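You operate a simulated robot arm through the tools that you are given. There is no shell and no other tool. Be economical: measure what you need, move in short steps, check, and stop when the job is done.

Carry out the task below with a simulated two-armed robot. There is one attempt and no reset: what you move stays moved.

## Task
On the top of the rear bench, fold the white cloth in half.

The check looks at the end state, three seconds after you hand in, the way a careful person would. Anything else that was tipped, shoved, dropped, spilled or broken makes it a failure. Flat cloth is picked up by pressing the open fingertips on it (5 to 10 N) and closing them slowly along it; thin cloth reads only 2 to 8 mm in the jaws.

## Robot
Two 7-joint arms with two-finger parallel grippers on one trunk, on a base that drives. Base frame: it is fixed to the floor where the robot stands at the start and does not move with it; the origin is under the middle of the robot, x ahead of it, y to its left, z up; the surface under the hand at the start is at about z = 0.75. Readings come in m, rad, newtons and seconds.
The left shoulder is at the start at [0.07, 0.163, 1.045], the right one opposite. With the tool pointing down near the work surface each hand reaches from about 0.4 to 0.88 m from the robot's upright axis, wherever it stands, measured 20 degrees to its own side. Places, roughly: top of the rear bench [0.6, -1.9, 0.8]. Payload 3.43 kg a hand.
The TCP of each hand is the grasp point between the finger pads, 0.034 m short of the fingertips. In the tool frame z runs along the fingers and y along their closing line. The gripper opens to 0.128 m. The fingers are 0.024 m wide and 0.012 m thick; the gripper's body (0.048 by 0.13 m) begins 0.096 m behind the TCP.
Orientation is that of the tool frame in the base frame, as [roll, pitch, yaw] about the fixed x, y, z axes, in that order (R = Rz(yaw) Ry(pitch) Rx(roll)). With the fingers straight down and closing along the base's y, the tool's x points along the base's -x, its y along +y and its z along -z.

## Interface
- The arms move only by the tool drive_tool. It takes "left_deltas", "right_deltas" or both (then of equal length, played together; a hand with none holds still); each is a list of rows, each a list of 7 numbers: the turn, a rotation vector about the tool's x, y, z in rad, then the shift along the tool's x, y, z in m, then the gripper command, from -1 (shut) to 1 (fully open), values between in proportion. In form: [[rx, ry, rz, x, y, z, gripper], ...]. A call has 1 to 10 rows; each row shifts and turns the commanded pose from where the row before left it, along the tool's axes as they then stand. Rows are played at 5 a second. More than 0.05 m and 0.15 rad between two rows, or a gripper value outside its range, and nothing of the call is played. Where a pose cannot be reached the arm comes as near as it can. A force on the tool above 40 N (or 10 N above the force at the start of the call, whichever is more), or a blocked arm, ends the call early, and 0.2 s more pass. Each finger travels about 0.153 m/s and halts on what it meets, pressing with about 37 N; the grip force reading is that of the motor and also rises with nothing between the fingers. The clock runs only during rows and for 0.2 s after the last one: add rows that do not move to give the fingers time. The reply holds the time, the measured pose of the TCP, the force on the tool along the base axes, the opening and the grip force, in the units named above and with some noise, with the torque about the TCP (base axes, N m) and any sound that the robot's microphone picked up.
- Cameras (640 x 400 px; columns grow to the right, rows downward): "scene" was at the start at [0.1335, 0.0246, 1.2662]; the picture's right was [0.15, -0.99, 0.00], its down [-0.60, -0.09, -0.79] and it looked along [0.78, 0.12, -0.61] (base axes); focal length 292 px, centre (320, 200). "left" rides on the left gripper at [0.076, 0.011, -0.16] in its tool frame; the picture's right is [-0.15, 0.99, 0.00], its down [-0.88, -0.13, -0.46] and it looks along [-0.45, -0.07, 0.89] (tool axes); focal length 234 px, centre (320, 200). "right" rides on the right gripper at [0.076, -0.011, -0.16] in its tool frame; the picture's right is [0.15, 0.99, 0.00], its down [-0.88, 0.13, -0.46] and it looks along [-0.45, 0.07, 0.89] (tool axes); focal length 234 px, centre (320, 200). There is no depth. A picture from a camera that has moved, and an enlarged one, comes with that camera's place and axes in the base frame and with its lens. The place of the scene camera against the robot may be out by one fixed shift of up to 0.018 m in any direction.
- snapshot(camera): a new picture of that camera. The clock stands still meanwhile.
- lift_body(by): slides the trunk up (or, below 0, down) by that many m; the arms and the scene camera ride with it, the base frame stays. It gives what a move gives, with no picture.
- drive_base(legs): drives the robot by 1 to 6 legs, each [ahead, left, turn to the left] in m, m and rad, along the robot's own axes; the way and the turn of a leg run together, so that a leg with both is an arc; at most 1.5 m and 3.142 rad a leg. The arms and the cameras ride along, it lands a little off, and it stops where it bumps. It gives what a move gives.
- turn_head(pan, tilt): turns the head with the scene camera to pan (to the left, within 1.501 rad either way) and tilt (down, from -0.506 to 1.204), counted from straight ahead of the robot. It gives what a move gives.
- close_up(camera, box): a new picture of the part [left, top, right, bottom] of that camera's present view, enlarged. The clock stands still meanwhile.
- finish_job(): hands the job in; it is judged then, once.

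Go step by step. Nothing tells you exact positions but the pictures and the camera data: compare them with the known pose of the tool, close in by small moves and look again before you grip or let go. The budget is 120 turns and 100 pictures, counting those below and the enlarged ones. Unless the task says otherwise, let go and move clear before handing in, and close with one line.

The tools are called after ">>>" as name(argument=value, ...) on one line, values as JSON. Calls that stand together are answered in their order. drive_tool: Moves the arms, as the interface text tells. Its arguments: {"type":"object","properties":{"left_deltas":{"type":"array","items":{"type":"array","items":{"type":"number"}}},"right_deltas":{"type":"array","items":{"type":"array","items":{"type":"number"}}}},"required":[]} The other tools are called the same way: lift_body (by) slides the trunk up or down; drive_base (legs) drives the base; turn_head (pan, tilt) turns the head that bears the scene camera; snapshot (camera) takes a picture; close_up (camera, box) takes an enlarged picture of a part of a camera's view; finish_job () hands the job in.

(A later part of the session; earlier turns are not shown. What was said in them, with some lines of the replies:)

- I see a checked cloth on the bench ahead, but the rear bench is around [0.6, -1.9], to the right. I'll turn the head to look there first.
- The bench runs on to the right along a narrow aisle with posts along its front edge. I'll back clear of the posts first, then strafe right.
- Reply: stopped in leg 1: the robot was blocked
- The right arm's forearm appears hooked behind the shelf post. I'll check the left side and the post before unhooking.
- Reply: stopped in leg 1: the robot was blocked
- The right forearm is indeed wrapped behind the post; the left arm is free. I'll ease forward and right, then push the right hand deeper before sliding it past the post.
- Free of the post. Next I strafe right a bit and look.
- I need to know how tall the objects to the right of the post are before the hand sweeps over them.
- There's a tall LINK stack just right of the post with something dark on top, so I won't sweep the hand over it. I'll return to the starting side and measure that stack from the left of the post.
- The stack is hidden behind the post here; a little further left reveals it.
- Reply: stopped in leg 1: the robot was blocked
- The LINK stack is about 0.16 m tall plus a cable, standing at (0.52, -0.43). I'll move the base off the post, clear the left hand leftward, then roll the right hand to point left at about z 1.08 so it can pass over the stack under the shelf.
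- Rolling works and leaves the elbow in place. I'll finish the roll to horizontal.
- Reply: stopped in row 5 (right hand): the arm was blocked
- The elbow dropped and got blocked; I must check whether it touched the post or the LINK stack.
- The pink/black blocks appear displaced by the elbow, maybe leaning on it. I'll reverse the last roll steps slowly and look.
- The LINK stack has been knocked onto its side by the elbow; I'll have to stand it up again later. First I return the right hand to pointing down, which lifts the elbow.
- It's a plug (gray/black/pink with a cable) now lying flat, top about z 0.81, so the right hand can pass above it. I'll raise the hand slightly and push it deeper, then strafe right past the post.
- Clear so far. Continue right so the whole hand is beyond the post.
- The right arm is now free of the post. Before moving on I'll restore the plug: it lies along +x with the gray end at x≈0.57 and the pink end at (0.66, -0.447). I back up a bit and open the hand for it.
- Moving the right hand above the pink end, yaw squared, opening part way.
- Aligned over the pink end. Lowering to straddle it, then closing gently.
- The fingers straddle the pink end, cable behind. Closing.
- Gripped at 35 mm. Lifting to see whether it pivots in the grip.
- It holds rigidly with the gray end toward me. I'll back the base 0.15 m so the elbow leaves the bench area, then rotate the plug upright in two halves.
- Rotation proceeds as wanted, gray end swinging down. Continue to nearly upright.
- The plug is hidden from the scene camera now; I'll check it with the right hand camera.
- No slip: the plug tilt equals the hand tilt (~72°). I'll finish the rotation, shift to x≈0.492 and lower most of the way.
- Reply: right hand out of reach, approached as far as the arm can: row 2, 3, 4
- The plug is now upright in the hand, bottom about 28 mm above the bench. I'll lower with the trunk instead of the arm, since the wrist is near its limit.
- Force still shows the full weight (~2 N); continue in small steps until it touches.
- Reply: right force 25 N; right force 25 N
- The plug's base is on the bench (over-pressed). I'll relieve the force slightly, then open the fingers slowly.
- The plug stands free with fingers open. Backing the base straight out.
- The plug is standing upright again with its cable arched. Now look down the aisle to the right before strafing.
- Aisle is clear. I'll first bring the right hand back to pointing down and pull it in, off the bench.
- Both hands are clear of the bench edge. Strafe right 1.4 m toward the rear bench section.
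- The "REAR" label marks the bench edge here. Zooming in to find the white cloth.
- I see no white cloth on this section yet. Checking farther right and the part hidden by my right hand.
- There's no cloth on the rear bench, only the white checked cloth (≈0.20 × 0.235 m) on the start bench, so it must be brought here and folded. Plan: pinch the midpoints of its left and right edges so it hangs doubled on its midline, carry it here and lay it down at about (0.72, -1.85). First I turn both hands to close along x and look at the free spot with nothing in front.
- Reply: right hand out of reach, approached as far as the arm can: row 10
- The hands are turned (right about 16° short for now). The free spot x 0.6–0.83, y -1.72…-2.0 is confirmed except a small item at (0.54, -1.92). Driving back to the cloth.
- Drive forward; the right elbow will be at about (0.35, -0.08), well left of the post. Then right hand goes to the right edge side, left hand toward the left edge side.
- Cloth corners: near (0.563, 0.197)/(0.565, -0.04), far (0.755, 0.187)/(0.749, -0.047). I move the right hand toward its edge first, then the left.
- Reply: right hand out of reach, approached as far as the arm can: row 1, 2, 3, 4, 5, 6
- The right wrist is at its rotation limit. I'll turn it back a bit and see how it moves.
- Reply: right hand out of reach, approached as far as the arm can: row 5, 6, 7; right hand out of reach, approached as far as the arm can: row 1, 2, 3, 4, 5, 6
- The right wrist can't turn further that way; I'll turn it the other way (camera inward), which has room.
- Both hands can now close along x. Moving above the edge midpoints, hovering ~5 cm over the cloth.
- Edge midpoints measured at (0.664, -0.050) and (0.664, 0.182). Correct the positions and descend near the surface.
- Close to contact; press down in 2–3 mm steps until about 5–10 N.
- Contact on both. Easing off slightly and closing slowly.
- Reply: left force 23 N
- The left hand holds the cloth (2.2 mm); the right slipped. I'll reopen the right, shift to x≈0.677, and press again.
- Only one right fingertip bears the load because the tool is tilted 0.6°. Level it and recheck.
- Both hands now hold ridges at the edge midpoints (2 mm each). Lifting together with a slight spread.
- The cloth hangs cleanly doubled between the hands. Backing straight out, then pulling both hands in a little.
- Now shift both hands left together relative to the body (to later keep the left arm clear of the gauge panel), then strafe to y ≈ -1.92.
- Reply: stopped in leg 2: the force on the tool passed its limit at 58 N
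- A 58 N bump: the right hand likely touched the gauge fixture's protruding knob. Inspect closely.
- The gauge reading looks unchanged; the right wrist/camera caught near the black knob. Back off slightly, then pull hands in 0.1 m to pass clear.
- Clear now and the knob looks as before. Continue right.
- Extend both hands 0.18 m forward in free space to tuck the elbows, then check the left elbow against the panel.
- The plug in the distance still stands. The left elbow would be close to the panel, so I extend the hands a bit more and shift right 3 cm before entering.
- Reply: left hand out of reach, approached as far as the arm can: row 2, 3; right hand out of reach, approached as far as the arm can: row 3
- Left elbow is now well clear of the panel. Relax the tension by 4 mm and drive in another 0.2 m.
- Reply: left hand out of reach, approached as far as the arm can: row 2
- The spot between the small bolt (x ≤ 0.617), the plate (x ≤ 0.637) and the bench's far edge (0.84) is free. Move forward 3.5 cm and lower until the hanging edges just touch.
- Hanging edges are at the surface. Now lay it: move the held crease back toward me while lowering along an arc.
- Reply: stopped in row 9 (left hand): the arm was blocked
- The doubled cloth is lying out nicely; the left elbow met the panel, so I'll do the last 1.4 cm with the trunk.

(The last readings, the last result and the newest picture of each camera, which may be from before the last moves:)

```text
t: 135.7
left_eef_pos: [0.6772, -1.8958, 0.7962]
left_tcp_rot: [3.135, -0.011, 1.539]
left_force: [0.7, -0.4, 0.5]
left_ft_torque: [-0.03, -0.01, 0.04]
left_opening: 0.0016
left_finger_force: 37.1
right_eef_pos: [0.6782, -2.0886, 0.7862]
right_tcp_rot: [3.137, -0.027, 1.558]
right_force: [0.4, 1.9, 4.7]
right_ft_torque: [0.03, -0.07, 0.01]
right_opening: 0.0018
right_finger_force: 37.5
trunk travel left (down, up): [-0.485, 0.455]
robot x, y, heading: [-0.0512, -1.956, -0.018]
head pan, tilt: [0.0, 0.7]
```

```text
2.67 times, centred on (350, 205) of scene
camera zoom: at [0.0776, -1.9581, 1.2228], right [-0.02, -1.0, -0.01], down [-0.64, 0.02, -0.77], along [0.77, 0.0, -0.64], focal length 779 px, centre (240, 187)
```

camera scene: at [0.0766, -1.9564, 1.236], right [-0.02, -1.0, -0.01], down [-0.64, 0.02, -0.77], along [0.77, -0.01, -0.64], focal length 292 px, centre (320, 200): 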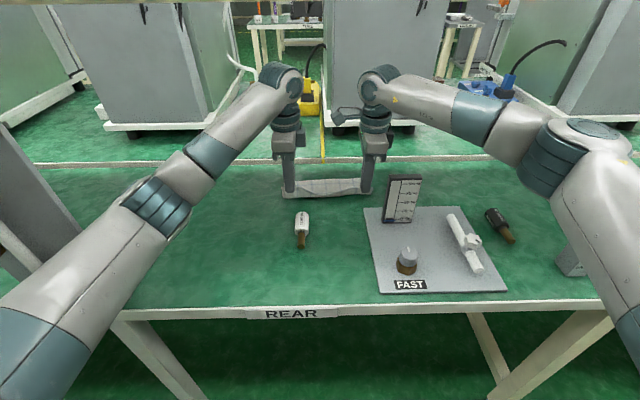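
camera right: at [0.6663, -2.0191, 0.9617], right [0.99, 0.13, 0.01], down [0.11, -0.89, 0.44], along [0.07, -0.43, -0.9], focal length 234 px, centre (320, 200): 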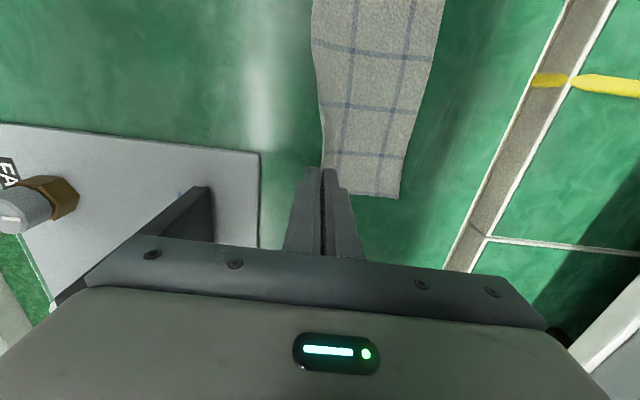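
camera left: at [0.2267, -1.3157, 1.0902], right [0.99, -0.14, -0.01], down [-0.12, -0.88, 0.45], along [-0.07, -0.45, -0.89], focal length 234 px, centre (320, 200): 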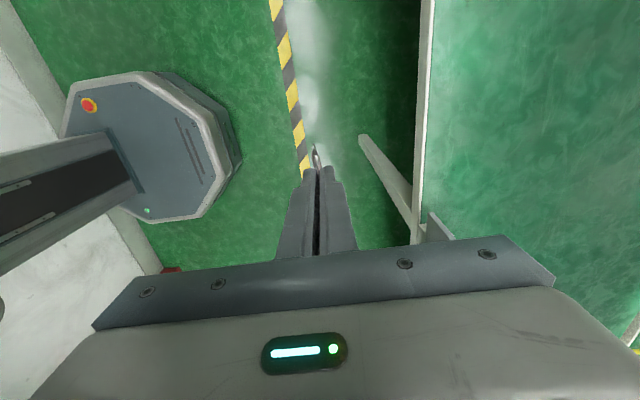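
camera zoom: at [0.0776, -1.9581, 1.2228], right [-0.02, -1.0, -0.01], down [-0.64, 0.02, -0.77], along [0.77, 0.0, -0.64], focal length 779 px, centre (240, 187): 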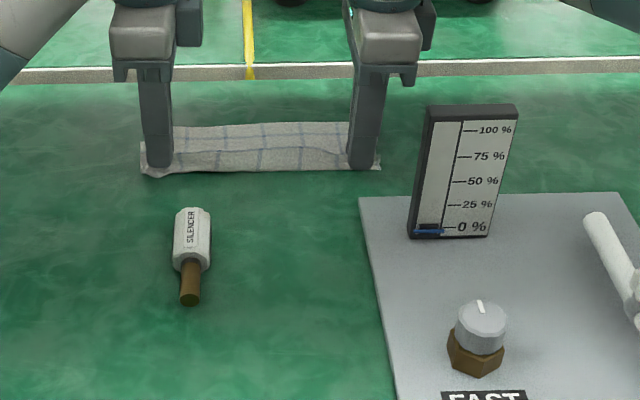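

The fold lies flat, edges away, crease toward me. Opening slightly and lifting straight off.

>>> drive_tool(left_deltas=[[0, 0, 0, 0, 0, 0, -0.9], [0, 0, 0, 0, 0, 0, -0.8], [0, 0, 0, 0, 0, 0, -0.75], [0, 0, 0, 0, 0, -0.005, -0.75], [0, 0, 0, 0, 0, -0.015, -0.75], [0, 0, 0, 0, 0, -0.03, -0.75], [0, 0, 0, 0, 0, -0.03, -0.75]], right_deltas=[[0, 0, 0, 0, 0, -0.001, -0.9], [0, 0, 0, 0, 0, 0, -0.8], [0, 0, 0, 0, 0, 0, -0.75], [0, 0, 0, 0, 0, -0.005, -0.75], [0, 0, 0, 0, 0, -0.015, -0.75], [0, 0, 0, 0, 0, -0.03, -0.75], [0, 0, 0, 0, 0, -0.03, -0.75]])

>>> snapshot(camera="scene")

>>> close_up(camera="scene", box=[230, 130, 470, 280])

```text
t: 137.3
left_eef_pos: [0.6803, -1.9068, 0.8648]
left_tcp_rot: [-3.134, -0.011, 1.528]
left_force: [0.5, 0.8, 0.3]
left_ft_torque: [0.0, 0.02, -0.01]
left_opening: 0.0162
left_finger_force: 0.1
right_eef_pos: [0.6843, -2.0969, 0.8619]
right_tcp_rot: [3.139, -0.029, 1.555]
right_force: [0.1, 0.2, 0.5]
right_ft_torque: [-0.02, -0.02, -0.03]
right_opening: 0.016
right_finger_force: 0.0
trunk travel left (down, up): [-0.485, 0.455]
robot x, y, heading: [-0.0483, -1.9514, -0.022]
head pan, tilt: [0.0, 0.7]
```

```text
22 pictures are left
camera scene: at [0.0856, -1.9605, 1.2209], right [-0.02, -1.0, -0.01], down [-0.65, 0.02, -0.76], along [0.76, -0.01, -0.65], focal length 292 px, centre (320, 200)
```

scene: 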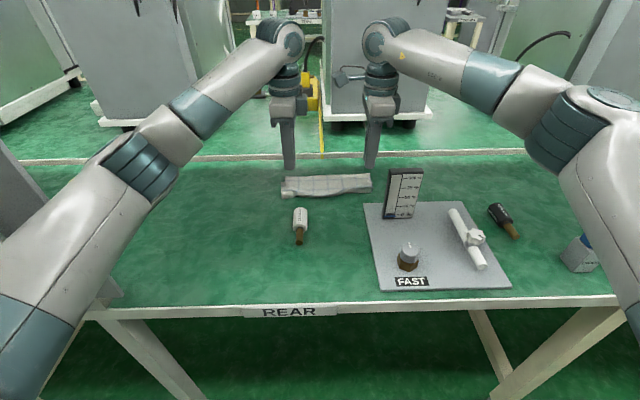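

```text
2.67 times, centred on (350, 205) of scene
camera zoom: at [0.0856, -1.9605, 1.2209], right [-0.02, -1.0, -0.01], down [-0.65, 0.02, -0.76], along [0.76, -0.01, -0.65], focal length 779 px, centre (240, 187)
```

zoom: 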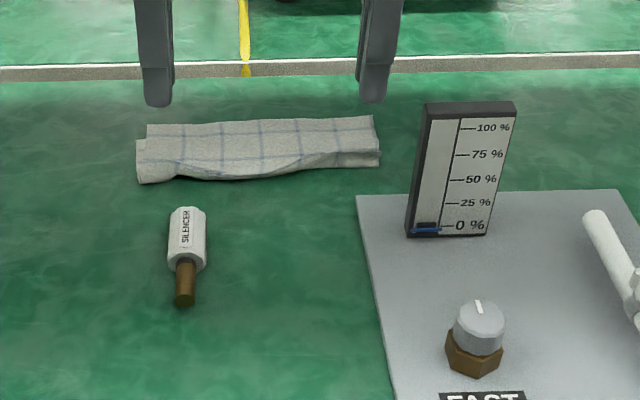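

Released; the cloth is doubled. Checking the fold quality from the hand cameras.

>>> snapshot(camera="left")

>>> snapshot(camera="right")

```text
20 pictures are left
camera left: at [0.6952, -1.8339, 1.0261], right [0.98, -0.19, -0.01], down [-0.16, -0.88, 0.44], along [-0.09, -0.43, -0.9], focal length 234 px, centre (320, 200)
```

left: 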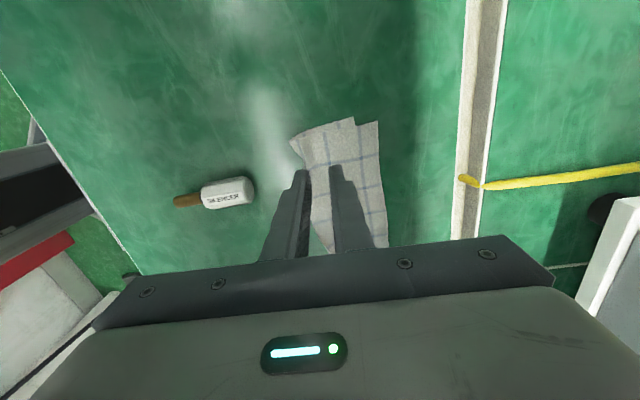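

```text
19 pictures are left
camera right: at [0.6733, -2.0253, 1.0229], right [0.99, 0.13, 0.01], down [0.11, -0.9, 0.43], along [0.06, -0.43, -0.9], focal length 234 px, centre (320, 200)
```

right: 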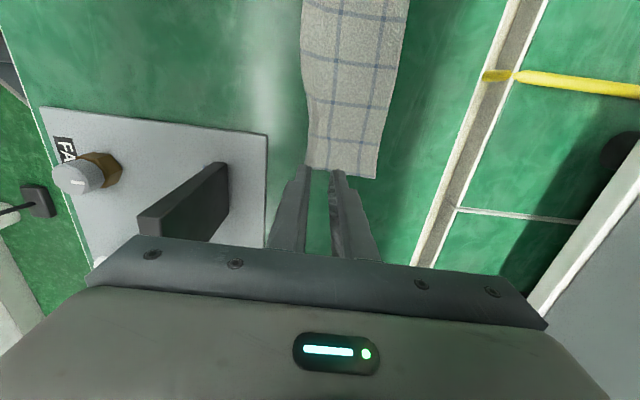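

The two layers match within about a centimetre. I'll raise both hands (right also a bit left, away from the stand) and back out for a clear overall look.

>>> drive_tool(left_deltas=[[0, 0, 0, 0, 0, -0.02, -1], [0, 0, 0, 0, 0, -0.02, -1], [0, 0, 0, 0, 0, -0.02, -1], [0, 0, 0, 0, 0, 0, -1]], right_deltas=[[0, 0, 0, 0.0, 0, -0.025, -1], [0, 0, 0, 0.01, 0, -0.025, -1], [0, 0, 0, 0.01, 0, -0.025, -1], [0, 0, 0, 0.01, 0, 0, -1]])

>>> turn_head(pan=0.55, tilt=0.6)

>>> snapshot(camera="scene")

```text
t: 138.3
left_eef_pos: [0.6814, -1.9053, 0.9249]
left_tcp_rot: [-3.131, -0.014, 1.529]
left_force: [-0.3, 0.3, 0.4]
left_ft_torque: [0.0, 0.0, 0.03]
left_opening: 0.0
left_finger_force: 33.0
right_eef_pos: [0.6851, -2.0696, 0.9383]
right_tcp_rot: [3.141, -0.029, 1.552]
right_force: [0.1, -0.7, -0.3]
right_ft_torque: [-0.01, 0.03, -0.03]
right_opening: 0.0
right_finger_force: 32.5
trunk travel left (down, up): [-0.485, 0.455]
robot x, y, heading: [-0.0538, -1.9543, -0.024]
head pan, tilt: [0.0, 0.7]
```

```text
t: 139.2
left_eef_pos: [0.6817, -1.9049, 0.9263]
left_tcp_rot: [-3.134, -0.014, 1.53]
left_force: [0.1, -0.5, 0.9]
left_ft_torque: [0.02, -0.02, 0.03]
left_opening: 0.0
left_finger_force: 33.4
right_eef_pos: [0.6851, -2.0709, 0.9359]
right_tcp_rot: [-3.141, -0.026, 1.549]
right_force: [0.6, -0.5, 0.4]
right_ft_torque: [0.0, 0.03, 0.0]
right_opening: 0.0
right_finger_force: 33.3
trunk travel left (down, up): [-0.485, 0.455]
robot x, y, heading: [-0.0528, -1.9528, -0.023]
head pan, tilt: [0.55, 0.6]
```

```text
18 pictures are left
camera scene: at [0.0792, -1.9127, 1.2306], right [0.5, -0.86, -0.01], down [-0.49, -0.27, -0.83], along [0.71, 0.42, -0.56], focal length 292 px, centre (320, 200)
```

scene: 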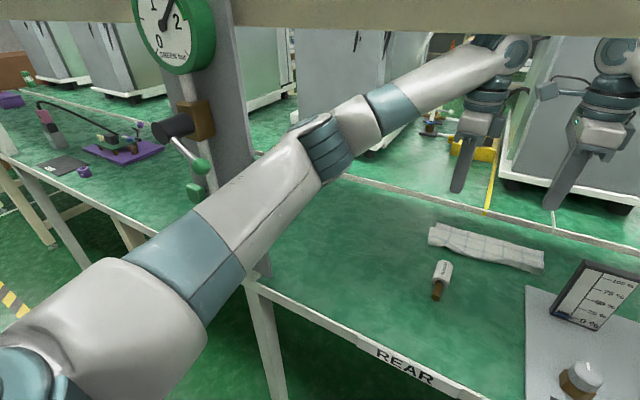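

The left arm sits beside the panel and its lever; back out straight with a slight rightward component.

>>> drive_base(legs=[[-0.12, -0.01, 0], [-0.3, 0, 0.02]])

>>> turn_head(pan=0.1, tilt=0.5)

>>> snapshot(camera="scene")

```text
t: 140.4
left_eef_pos: [0.6168, -1.9275, 0.9318]
left_tcp_rot: [3.137, -0.004, 1.478]
left_force: [0.1, -0.4, -0.7]
left_ft_torque: [0.02, 0.0, 0.04]
left_opening: 0.0005
left_finger_force: 32.9
right_eef_pos: [0.6121, -2.0896, 0.9383]
right_tcp_rot: [3.139, -0.017, 1.503]
right_force: [-0.2, -0.5, -0.6]
right_ft_torque: [0.05, -0.02, 0.04]
right_opening: 0.0
right_finger_force: 33.0
trunk travel left (down, up): [-0.485, 0.455]
robot x, y, heading: [-0.1183, -1.9494, -0.072]
head pan, tilt: [0.55, 0.6]
stopped in leg 1: the robot was blocked; the commanded pose is now the measured one
```

```text
t: 141.3
left_eef_pos: [0.6182, -1.9262, 0.9317]
left_tcp_rot: [3.14, -0.006, 1.483]
left_force: [-0.2, 0.4, 0.4]
left_ft_torque: [0.01, 0.03, 0.01]
left_opening: 0.0
left_finger_force: 32.6
right_eef_pos: [0.6119, -2.0903, 0.9366]
right_tcp_rot: [-3.14, -0.017, 1.506]
right_force: [0.6, 0.1, -0.1]
right_ft_torque: [0.02, 0.0, 0.03]
right_opening: 0.0
right_finger_force: 33.4
trunk travel left (down, up): [-0.485, 0.455]
robot x, y, heading: [-0.122, -1.947, -0.068]
head pan, tilt: [0.099, 0.499]
```

```text
17 pictures are left
camera scene: at [0.028, -1.9417, 1.2382], right [0.03, -1.0, 0.0], down [-0.49, -0.01, -0.87], along [0.87, 0.03, -0.49], focal length 292 px, centre (320, 200)
```

scene: 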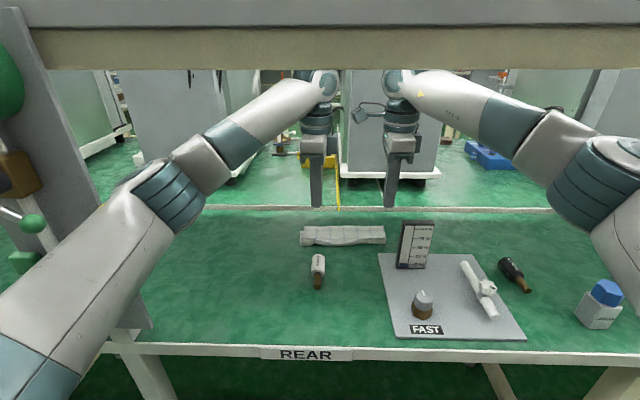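

The left elbow catches the panel edge on the way out. I'll ease forward/right and straighten the left arm to tuck the elbow (hands are above everything).

>>> drive_base(legs=[[0.03, -0.03, 0]])

>>> drive_tool(left_deltas=[[0, 0, 0, 0, 0.025, 0, -1], [0, 0, 0, 0, 0.025, 0, -1], [0, 0, 0, 0, 0.025, 0, -1], [0, 0, 0, 0, 0.025, 0, -1]])

>>> turn_head(pan=0.5, tilt=0.6)

>>> snapshot(camera="scene")

```text
t: 142.2
left_eef_pos: [0.6381, -1.9507, 0.939]
left_tcp_rot: [3.128, -0.004, 1.488]
left_force: [-0.3, -0.6, 0.0]
left_ft_torque: [0.0, 0.02, -0.03]
left_opening: 0.0
left_finger_force: 32.9
right_eef_pos: [0.6315, -2.1157, 0.9437]
right_tcp_rot: [3.133, -0.013, 1.509]
right_force: [-0.2, 0.2, 0.7]
right_ft_torque: [0.02, 0.01, -0.01]
right_opening: 0.0
right_finger_force: 33.2
trunk travel left (down, up): [-0.485, 0.455]
robot x, y, heading: [-0.095, -1.9803, -0.065]
head pan, tilt: [0.099, 0.499]
```

```text
t: 143.2
left_eef_pos: [0.7171, -1.9468, 0.9359]
left_tcp_rot: [3.132, 0.001, 1.49]
left_force: [-0.7, 0.6, 0.0]
left_ft_torque: [-0.06, 0.03, 0.0]
left_opening: 0.0004
left_finger_force: 32.9
left hand out of reach, approached as far as the arm can: row 4
right_eef_pos: [0.633, -2.1129, 0.9428]
right_tcp_rot: [3.136, -0.012, 1.51]
right_force: [0.9, 0.4, 0.1]
right_ft_torque: [-0.05, 0.02, -0.01]
right_opening: 0.0
right_finger_force: 32.6
trunk travel left (down, up): [-0.485, 0.455]
robot x, y, heading: [-0.0987, -1.9777, -0.067]
head pan, tilt: [0.099, 0.499]
```

```text
t: 144.0
left_eef_pos: [0.7158, -1.9502, 0.9387]
left_tcp_rot: [3.13, -0.002, 1.489]
left_force: [-0.2, 0.1, -0.9]
left_ft_torque: [0.0, 0.01, 0.01]
left_opening: 0.0
left_finger_force: 32.5
right_eef_pos: [0.6326, -2.1162, 0.9427]
right_tcp_rot: [3.134, -0.014, 1.508]
right_force: [0.3, -0.2, 0.1]
right_ft_torque: [0.04, 0.0, 0.01]
right_opening: 0.0
right_finger_force: 32.7
trunk travel left (down, up): [-0.485, 0.455]
robot x, y, heading: [-0.0971, -1.9779, -0.07]
head pan, tilt: [0.499, 0.6]
```

```text
16 pictures are left
camera scene: at [0.0342, -1.9335, 1.2308], right [0.42, -0.91, 0.0], down [-0.51, -0.24, -0.82], along [0.75, 0.34, -0.57], focal length 292 px, centre (320, 200)
```

scene: 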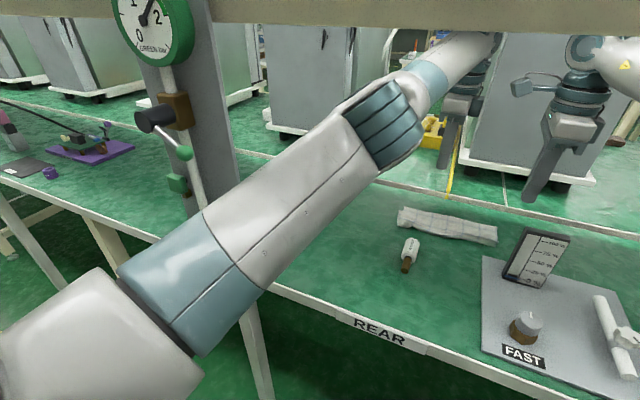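

Elbow is clear of the panel. Now back straight out along world -x.

>>> drive_base(legs=[[-0.2, -0.018, 0], [-0.2, -0.012, 0.03]])

>>> turn_head(pan=0.1, tilt=0.5)

>>> snapshot(camera="scene")

```text
t: 146.8
left_eef_pos: [0.314, -1.9303, 0.9385]
left_tcp_rot: [3.128, -0.003, 1.519]
left_force: [-0.3, 0.3, 1.2]
left_ft_torque: [0.02, -0.04, -0.02]
left_opening: 0.0002
left_finger_force: 32.8
right_eef_pos: [0.2338, -2.098, 0.9446]
right_tcp_rot: [3.133, -0.014, 1.541]
right_force: [-0.6, -0.5, 0.0]
right_ft_torque: [-0.02, -0.05, 0.01]
right_opening: 0.0
right_finger_force: 33.0
trunk travel left (down, up): [-0.485, 0.455]
robot x, y, heading: [-0.4945, -1.9822, -0.035]
head pan, tilt: [0.499, 0.6]
```

```text
t: 147.7
left_eef_pos: [0.3142, -1.9286, 0.938]
left_tcp_rot: [3.128, -0.003, 1.52]
left_force: [-0.5, 0.1, 0.0]
left_ft_torque: [0.0, 0.0, 0.01]
left_opening: 0.0
left_finger_force: 33.4
right_eef_pos: [0.2343, -2.0977, 0.943]
right_tcp_rot: [3.131, -0.015, 1.541]
right_force: [-0.6, 0.1, 0.5]
right_ft_torque: [0.0, -0.01, 0.01]
right_opening: 0.0
right_finger_force: 33.3
trunk travel left (down, up): [-0.485, 0.455]
robot x, y, heading: [-0.4949, -1.9818, -0.034]
head pan, tilt: [0.099, 0.499]
```

```text
15 pictures are left
camera scene: at [-0.3563, -1.969, 1.2398], right [0.06, -1.0, 0.0], down [-0.48, -0.03, -0.88], along [0.88, 0.06, -0.48], focal length 292 px, centre (320, 200)
```

scene: 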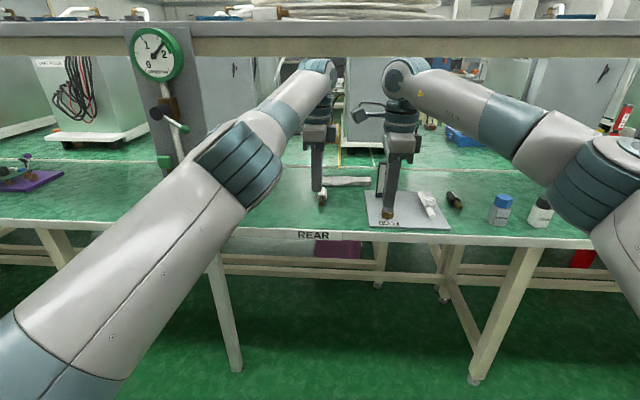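

Clear of the bench. The gauge's lever looks turned compared with my first look; let me zoom in on it and on the cloth.

>>> close_up(camera="scene", box=[110, 20, 270, 190])

>>> close_up(camera="scene", box=[290, 150, 490, 250])

```text
2.35 times, centred on (190, 105) of scene
camera zoom: at [-0.3563, -1.969, 1.2398], right [0.06, -1.0, 0.0], down [-0.48, -0.03, -0.88], along [0.88, 0.06, -0.48], focal length 687 px, centre (626, 424)
```

zoom: 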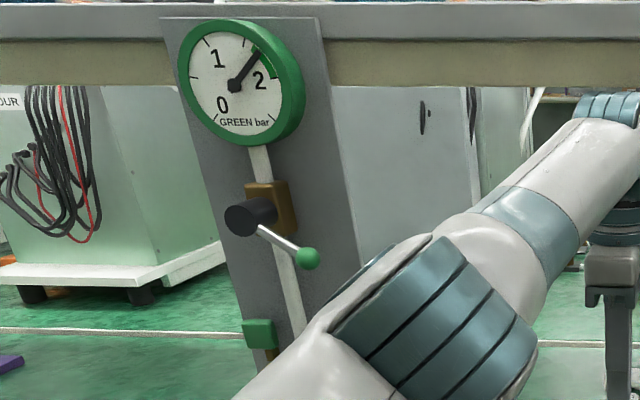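

```text
3.20 times, centred on (390, 200) of scene
camera zoom: at [-0.3563, -1.969, 1.2398], right [0.06, -1.0, 0.0], down [-0.48, -0.03, -0.88], along [0.88, 0.06, -0.48], focal length 935 px, centre (96, 200)
```

zoom: 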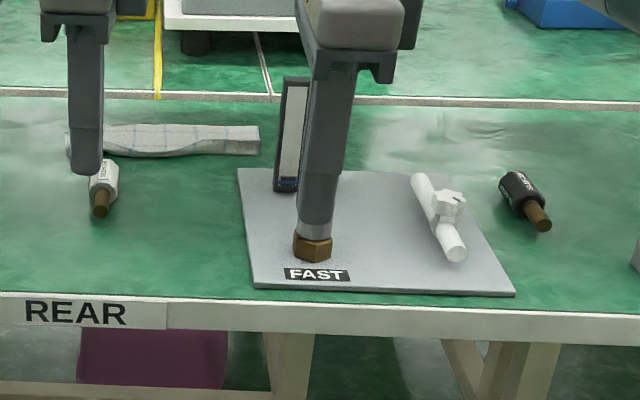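

My earlier bump turned the green-ball lever about 50° (it originally hung straight down); the gauge still reads ~1.7. The cloth is folded and everything else looks in place. I'll put the lever back: left hand closed, tilted 45° forward, to the right of the ball at about (0.29, -1.62, 1.06), then nudge it left.

>>> drive_tool(left_deltas=[[0, 0, 0, 0, -0.03, 0, -1], [0, 0, 0, 0.033, -0.0135, -0.014, -1], [0, 0, 0, 0.033, -0.0135, -0.014, -1], [0, 0, 0, 0.033, -0.0135, -0.014, -1], [0, 0, 0, 0.033, -0.0135, -0.014, -1], [0, 0, 0, 0.033, -0.0135, -0.014, -1], [0, 0, 0, 0.033, -0.0135, -0.014, -1], [0, 0, 0, 0.033, -0.0135, -0.014, -1], [0, 0, 0, 0.033, -0.0, -0.014, -1]])

>>> drive_tool(left_deltas=[[-0.131, 0, 0, 0, 0, 0, -1], [-0.131, 0, 0, 0, 0, 0, -1], [-0.131, 0, 0, 0, 0, 0, -1], [-0.131, 0, 0, 0, 0, 0, -1], [-0.131, 0, 0, 0, 0, 0, -1], [-0.131, 0, 0, 0, 0, 0, -1]])

>>> turn_head(pan=0.55, tilt=0.25)

>>> snapshot(camera="scene")

```text
t: 149.7
left_eef_pos: [0.1996, -1.6605, 1.0485]
left_tcp_rot: [3.127, -0.002, 1.521]
left_force: [1.0, -0.2, -0.2]
left_ft_torque: [-0.01, 0.02, 0.03]
left_opening: 0.0
left_finger_force: 32.6
right_eef_pos: [0.2354, -2.098, 0.9449]
right_tcp_rot: [3.131, -0.015, 1.542]
right_force: [-0.1, 0.8, -0.1]
right_ft_torque: [-0.02, 0.0, 0.0]
right_opening: 0.0
right_finger_force: 32.7
trunk travel left (down, up): [-0.485, 0.455]
robot x, y, heading: [-0.4952, -1.9827, -0.037]
head pan, tilt: [0.099, 0.499]
```

```text
t: 151.1
left_eef_pos: [0.2, -1.6595, 1.0492]
left_tcp_rot: [2.338, -0.002, 1.521]
left_force: [0.2, -0.2, -0.3]
left_ft_torque: [-0.02, 0.02, 0.01]
left_opening: 0.0
left_finger_force: 32.6
right_eef_pos: [0.2354, -2.0983, 0.944]
right_tcp_rot: [3.132, -0.015, 1.542]
right_force: [-0.2, 0.0, -0.1]
right_ft_torque: [0.0, 0.0, -0.01]
right_opening: 0.0001
right_finger_force: 33.1
trunk travel left (down, up): [-0.485, 0.455]
robot x, y, heading: [-0.4955, -1.9852, -0.034]
head pan, tilt: [0.099, 0.499]
```

```text
t: 152.0
left_eef_pos: [0.2006, -1.6608, 1.0482]
left_tcp_rot: [2.343, -0.003, 1.522]
left_force: [-0.2, 0.4, -0.2]
left_ft_torque: [-0.02, -0.03, 0.01]
left_opening: 0.0
left_finger_force: 33.4
right_eef_pos: [0.2357, -2.0993, 0.9439]
right_tcp_rot: [3.133, -0.015, 1.541]
right_force: [-0.6, -0.5, -0.4]
right_ft_torque: [0.01, 0.05, 0.0]
right_opening: 0.0002
right_finger_force: 32.6
trunk travel left (down, up): [-0.485, 0.455]
robot x, y, heading: [-0.497, -1.9864, -0.037]
head pan, tilt: [0.55, 0.25]
```

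```text
12 pictures are left
camera scene: at [-0.3659, -1.9288, 1.263], right [0.49, -0.87, 0.0], down [-0.22, -0.12, -0.97], along [0.84, 0.48, -0.25], focal length 292 px, centre (320, 200)
```

scene: 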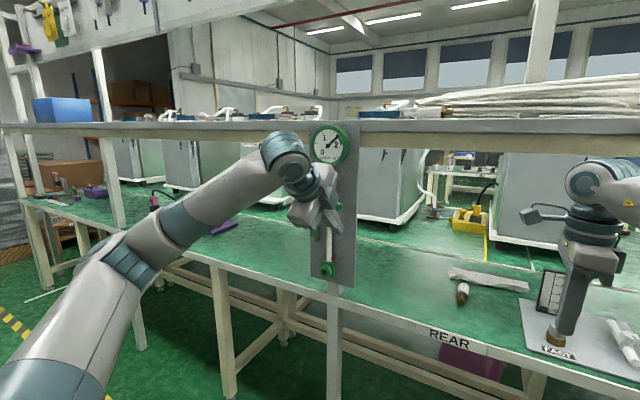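

>>> close_up(camera="scene", box=[250, 110, 410, 290])

```text
2.22 times, centred on (330, 200) of scene
camera zoom: at [-0.3659, -1.9288, 1.263], right [0.49, -0.87, 0.0], down [-0.22, -0.12, -0.97], along [0.84, 0.48, -0.25], focal length 649 px, centre (298, 200)
```

zoom: 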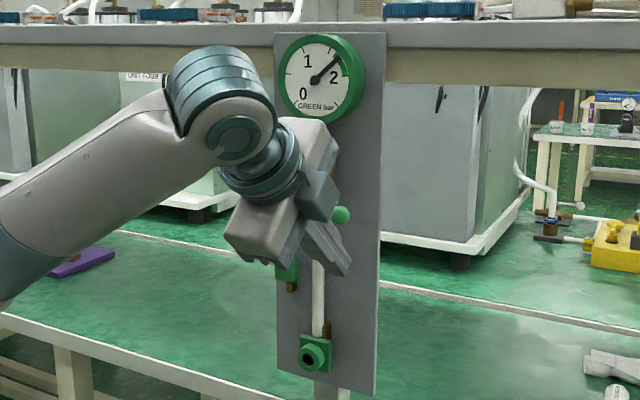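

The ball is just left of my fingertips. Advance 8 cm forward, then check contact-free, and sweep left slowly.

>>> drive_tool(left_deltas=[[0, 0, 0, 0.002, 0.03, 0.027, -1], [0, 0, 0, 0.002, 0.03, 0.027, -1], [0, 0, 0, 0, 0, 0, -1]])

>>> drive_tool(left_deltas=[[0, 0, 0, 0.012, 0, 0, -1], [0, 0, 0, 0.012, 0, 0, -1], [0, 0, 0, 0.012, 0, 0, -1], [0, 0, 0, 0.012, 0, 0, -1]])

>>> close_up(camera="scene", box=[250, 110, 410, 290])

```text
t: 152.8
left_eef_pos: [0.2821, -1.6603, 1.0535]
left_tcp_rot: [2.342, -0.005, 1.52]
left_force: [0.8, 0.9, -0.2]
left_ft_torque: [-0.02, 0.01, -0.01]
left_opening: 0.0
left_finger_force: 32.7
right_eef_pos: [0.2352, -2.0976, 0.9443]
right_tcp_rot: [3.132, -0.012, 1.54]
right_force: [-0.9, 0.1, 0.1]
right_ft_torque: [0.04, -0.01, -0.01]
right_opening: 0.0
right_finger_force: 32.9
trunk travel left (down, up): [-0.485, 0.455]
robot x, y, heading: [-0.499, -1.9846, -0.035]
head pan, tilt: [0.55, 0.25]
```

```text
t: 153.5
left_eef_pos: [0.2825, -1.6461, 1.0485]
left_tcp_rot: [2.355, -0.002, 1.498]
left_force: [-5.0, -8.9, -6.6]
left_ft_torque: [0.03, -0.07, 0.02]
left_opening: 0.0
left_finger_force: 32.9
right_eef_pos: [0.2345, -2.1001, 0.945]
right_tcp_rot: [3.134, -0.014, 1.538]
right_force: [-0.4, 0.4, 0.4]
right_ft_torque: [-0.06, 0.01, 0.02]
right_opening: 0.0001
right_finger_force: 32.8
trunk travel left (down, up): [-0.485, 0.455]
robot x, y, heading: [-0.495, -1.985, -0.041]
head pan, tilt: [0.55, 0.25]
stopped in row 3 (left hand): the force on the tool passed its limit at 46 N (the readings are from after the stop); the commanded pose is now the measured one
```

```text
2.22 times, centred on (330, 200) of scene
camera zoom: at [-0.3661, -1.9291, 1.2631], right [0.49, -0.87, 0.0], down [-0.22, -0.12, -0.97], along [0.85, 0.47, -0.25], focal length 649 px, centre (298, 200)
```

zoom: 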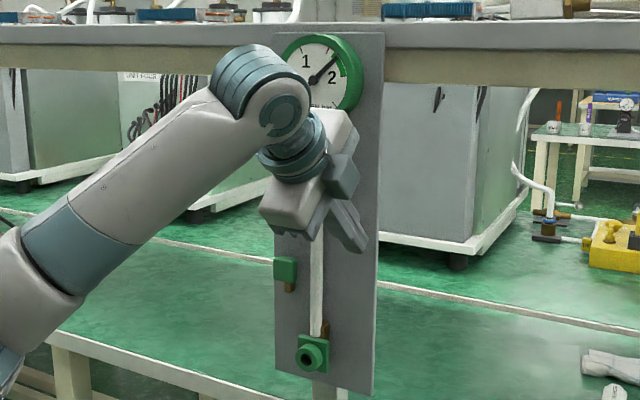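

I was pushing the ball from below its tangent, so it jammed. I'll back off, go above it, and press down on the ball instead.

>>> drive_tool(left_deltas=[[0, 0, 0, -0.012, 0, 0, -1], [0, 0, 0, 0, 0.022, -0.021, -1], [0, 0, 0, 0, 0.025, -0.025, -1], [0, 0, 0, 0.017, 0, 0, -1], [0, 0, 0, 0.017, 0, 0, -1]])

>>> close_up(camera="scene", box=[250, 110, 410, 290])

```text
t: 154.7
left_eef_pos: [0.284, -1.6228, 1.1151]
left_tcp_rot: [2.354, -0.001, 1.501]
left_force: [0.4, 0.3, 0.1]
left_ft_torque: [0.02, 0.02, 0.02]
left_opening: 0.0
left_finger_force: 33.2
right_eef_pos: [0.2344, -2.1007, 0.945]
right_tcp_rot: [3.132, -0.014, 1.538]
right_force: [-0.7, 0.1, 0.6]
right_ft_torque: [-0.02, 0.0, -0.03]
right_opening: 0.0
right_finger_force: 32.9
trunk travel left (down, up): [-0.485, 0.455]
robot x, y, heading: [-0.494, -1.9855, -0.044]
head pan, tilt: [0.55, 0.25]
```

```text
2.22 times, centred on (330, 200) of scene
camera zoom: at [-0.3663, -1.9297, 1.2631], right [0.49, -0.87, 0.0], down [-0.22, -0.12, -0.97], along [0.85, 0.47, -0.25], focal length 649 px, centre (298, 200)
```

zoom: 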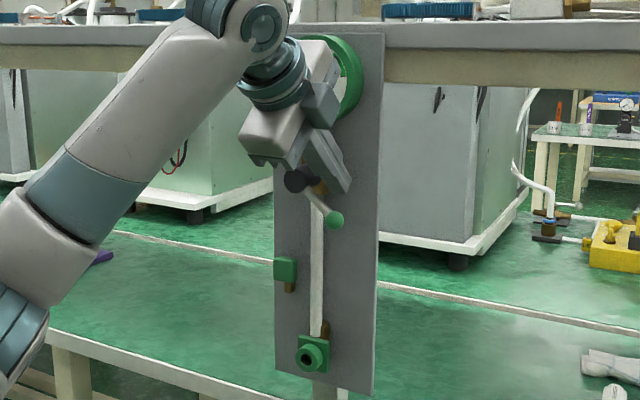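

The ball is right below the fingertip now and the lever already moved slightly. Press downward in 1 cm steps.

>>> drive_tool(left_deltas=[[0, 0, 0, 0, -0.0072, 0.007, -1], [0, 0, 0, 0, -0.0072, 0.007, -1], [0, 0, 0, 0, -0.0072, 0.007, -1], [0, 0, 0, 0, -0.0072, 0.007, -1], [0, 0, 0, 0.002, -0.0072, 0.007, -1]])

>>> close_up(camera="scene", box=[250, 110, 410, 290])

```text
t: 155.9
left_eef_pos: [0.2853, -1.6162, 1.0733]
left_tcp_rot: [2.335, -0.002, 1.513]
left_force: [0.1, 0.2, -0.5]
left_ft_torque: [-0.04, 0.04, 0.0]
left_opening: 0.0002
left_finger_force: 33.0
right_eef_pos: [0.2353, -2.0991, 0.9443]
right_tcp_rot: [3.132, -0.016, 1.539]
right_force: [1.1, 0.3, 0.1]
right_ft_torque: [0.04, 0.0, 0.0]
right_opening: 0.0001
right_finger_force: 33.0
trunk travel left (down, up): [-0.485, 0.455]
robot x, y, heading: [-0.4942, -1.986, -0.038]
head pan, tilt: [0.55, 0.25]
stopped in row 5 (left hand): the force on the tool passed its limit at 47 N (the readings are from after the stop); the commanded pose is now the measured one
```

```text
2.22 times, centred on (330, 200) of scene
camera zoom: at [-0.3656, -1.9294, 1.2627], right [0.49, -0.87, 0.0], down [-0.22, -0.12, -0.97], along [0.84, 0.48, -0.25], focal length 649 px, centre (298, 200)
```

zoom: 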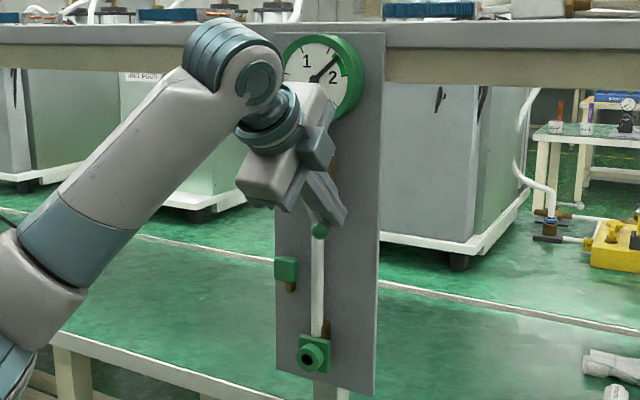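

The lever is now ~20° from vertical. Move the fingertip to its right and lower, then nudge left to bring it straight down.

>>> drive_tool(left_deltas=[[0, 0, 0, 0, 0.007, -0.007, -1], [0, 0, 0, -0.022, 0, 0, -1], [0, 0, 0, 0, -0.014, 0.014, -1], [0, 0, 0, 0, -0.0135, 0.0135, -1]])

>>> drive_tool(left_deltas=[[0, 0, 0, 0.008, 0, 0, -1], [0, 0, 0, 0.007, 0, 0, -1], [0, 0, 0, 0.006, 0, 0, -1], [0, 0, 0, 0.006, 0, 0, -1], [0, 0, 0, 0.006, 0, 0, -1], [0, 0, 0, 0.006, 0, 0, -1], [0, 0, 0, 0.006, 0, 0, -1]])

>>> close_up(camera="scene", box=[250, 110, 410, 290])

```text
t: 156.9
left_eef_pos: [0.284, -1.6385, 1.0448]
left_tcp_rot: [2.334, 0.0, 1.513]
left_force: [-0.3, 0.0, 0.6]
left_ft_torque: [0.02, 0.0, 0.01]
left_opening: 0.0002
left_finger_force: 32.8
right_eef_pos: [0.2351, -2.099, 0.9433]
right_tcp_rot: [3.134, -0.013, 1.54]
right_force: [0.1, 0.1, 0.3]
right_ft_torque: [-0.01, 0.03, 0.01]
right_opening: 0.0
right_finger_force: 33.1
trunk travel left (down, up): [-0.485, 0.455]
robot x, y, heading: [-0.4977, -1.9847, -0.034]
head pan, tilt: [0.55, 0.25]
```

```text
t: 158.5
left_eef_pos: [0.287, -1.5973, 1.0458]
left_tcp_rot: [2.336, -0.004, 1.508]
left_force: [-7.0, -10.9, -1.9]
left_ft_torque: [-0.13, 0.04, 0.08]
left_opening: 0.0003
left_finger_force: 33.6
right_eef_pos: [0.2355, -2.1004, 0.9457]
right_tcp_rot: [3.132, -0.014, 1.537]
right_force: [0.3, 0.3, 0.2]
right_ft_torque: [0.0, -0.01, 0.02]
right_opening: 0.0001
right_finger_force: 33.1
trunk travel left (down, up): [-0.485, 0.455]
robot x, y, heading: [-0.4972, -1.9833, -0.04]
head pan, tilt: [0.55, 0.25]
```

```text
2.22 times, centred on (330, 200) of scene
camera zoom: at [-0.3665, -1.9313, 1.2631], right [0.49, -0.87, 0.0], down [-0.22, -0.12, -0.97], along [0.85, 0.47, -0.25], focal length 649 px, centre (298, 200)
```

zoom: 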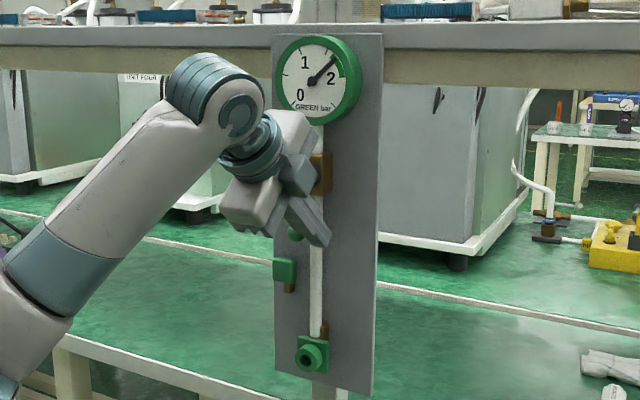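

The ball is at y≈-1.567; the original was ≈-1.560. One small further nudge, then retreat.

>>> drive_tool(left_deltas=[[0, 0, 0, 0.006, 0, 0, -1], [0, 0, 0, 0, 0, 0, -1], [0, 0, 0, -0.02, 0, 0, -1], [0, 0, 0, -0.02, -0.0, 0, -1], [0, 0, 0, 0, -0.03, -0.027, -1], [0, 0, 0, 0, -0.03, -0.027, -1], [0, 0, 0, 0, -0.03, -0.027, -1]])

>>> snapshot(camera="scene")

```text
t: 160.1
left_eef_pos: [0.1629, -1.6196, 1.0361]
left_tcp_rot: [2.333, -0.002, 1.512]
left_force: [-0.7, 0.5, -0.3]
left_ft_torque: [-0.02, 0.0, -0.02]
left_opening: 0.0
left_finger_force: 33.0
right_eef_pos: [0.2344, -2.0996, 0.9453]
right_tcp_rot: [3.132, -0.013, 1.54]
right_force: [0.2, 0.3, 0.3]
right_ft_torque: [-0.04, -0.03, 0.04]
right_opening: 0.0
right_finger_force: 33.0
trunk travel left (down, up): [-0.485, 0.455]
robot x, y, heading: [-0.4931, -1.9817, -0.039]
head pan, tilt: [0.55, 0.25]
```

```text
6 pictures are left
camera scene: at [-0.367, -1.9287, 1.2632], right [0.49, -0.87, 0.0], down [-0.21, -0.12, -0.97], along [0.84, 0.47, -0.25], focal length 292 px, centre (320, 200)
```

scene: 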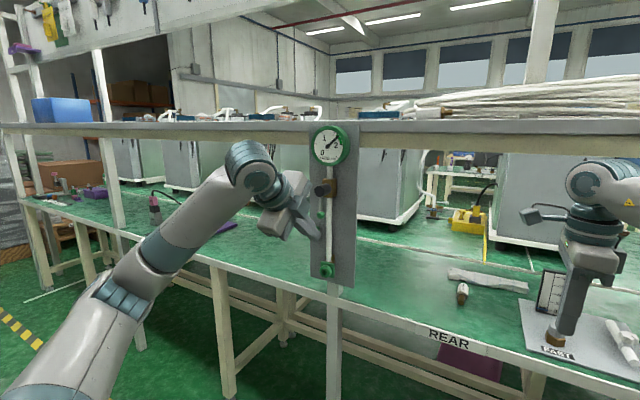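

The lever hangs straight down again. A final close look at the cloth.

>>> close_up(camera="scene", box=[430, 250, 550, 320])

```text
5.33 times, centred on (490, 285) of scene
camera zoom: at [-0.367, -1.9287, 1.2632], right [0.49, -0.87, 0.0], down [-0.21, -0.12, -0.97], along [0.84, 0.47, -0.25], focal length 1558 px, centre (-587, -253)
```

zoom: 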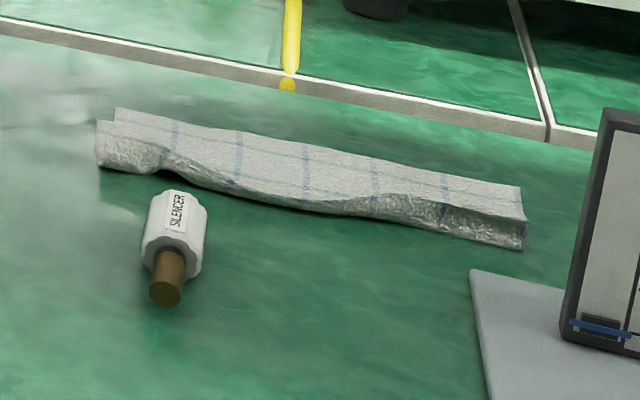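

The white cloth lies folded in half on the rear bench, its two layers aligned. The crease is a little puffy. Both hands are clear, so I'm handing in.

>>> finish_job()

```text
The job is handed in.
```

The white cloth was carried from the start bench to the rear bench and lies there folded in half, with the crease a little puffy. On the way I knocked over the LINK plug and turned the gauge lever about 50°. I set both back to about where they were, judging by eye from the camera pictures.
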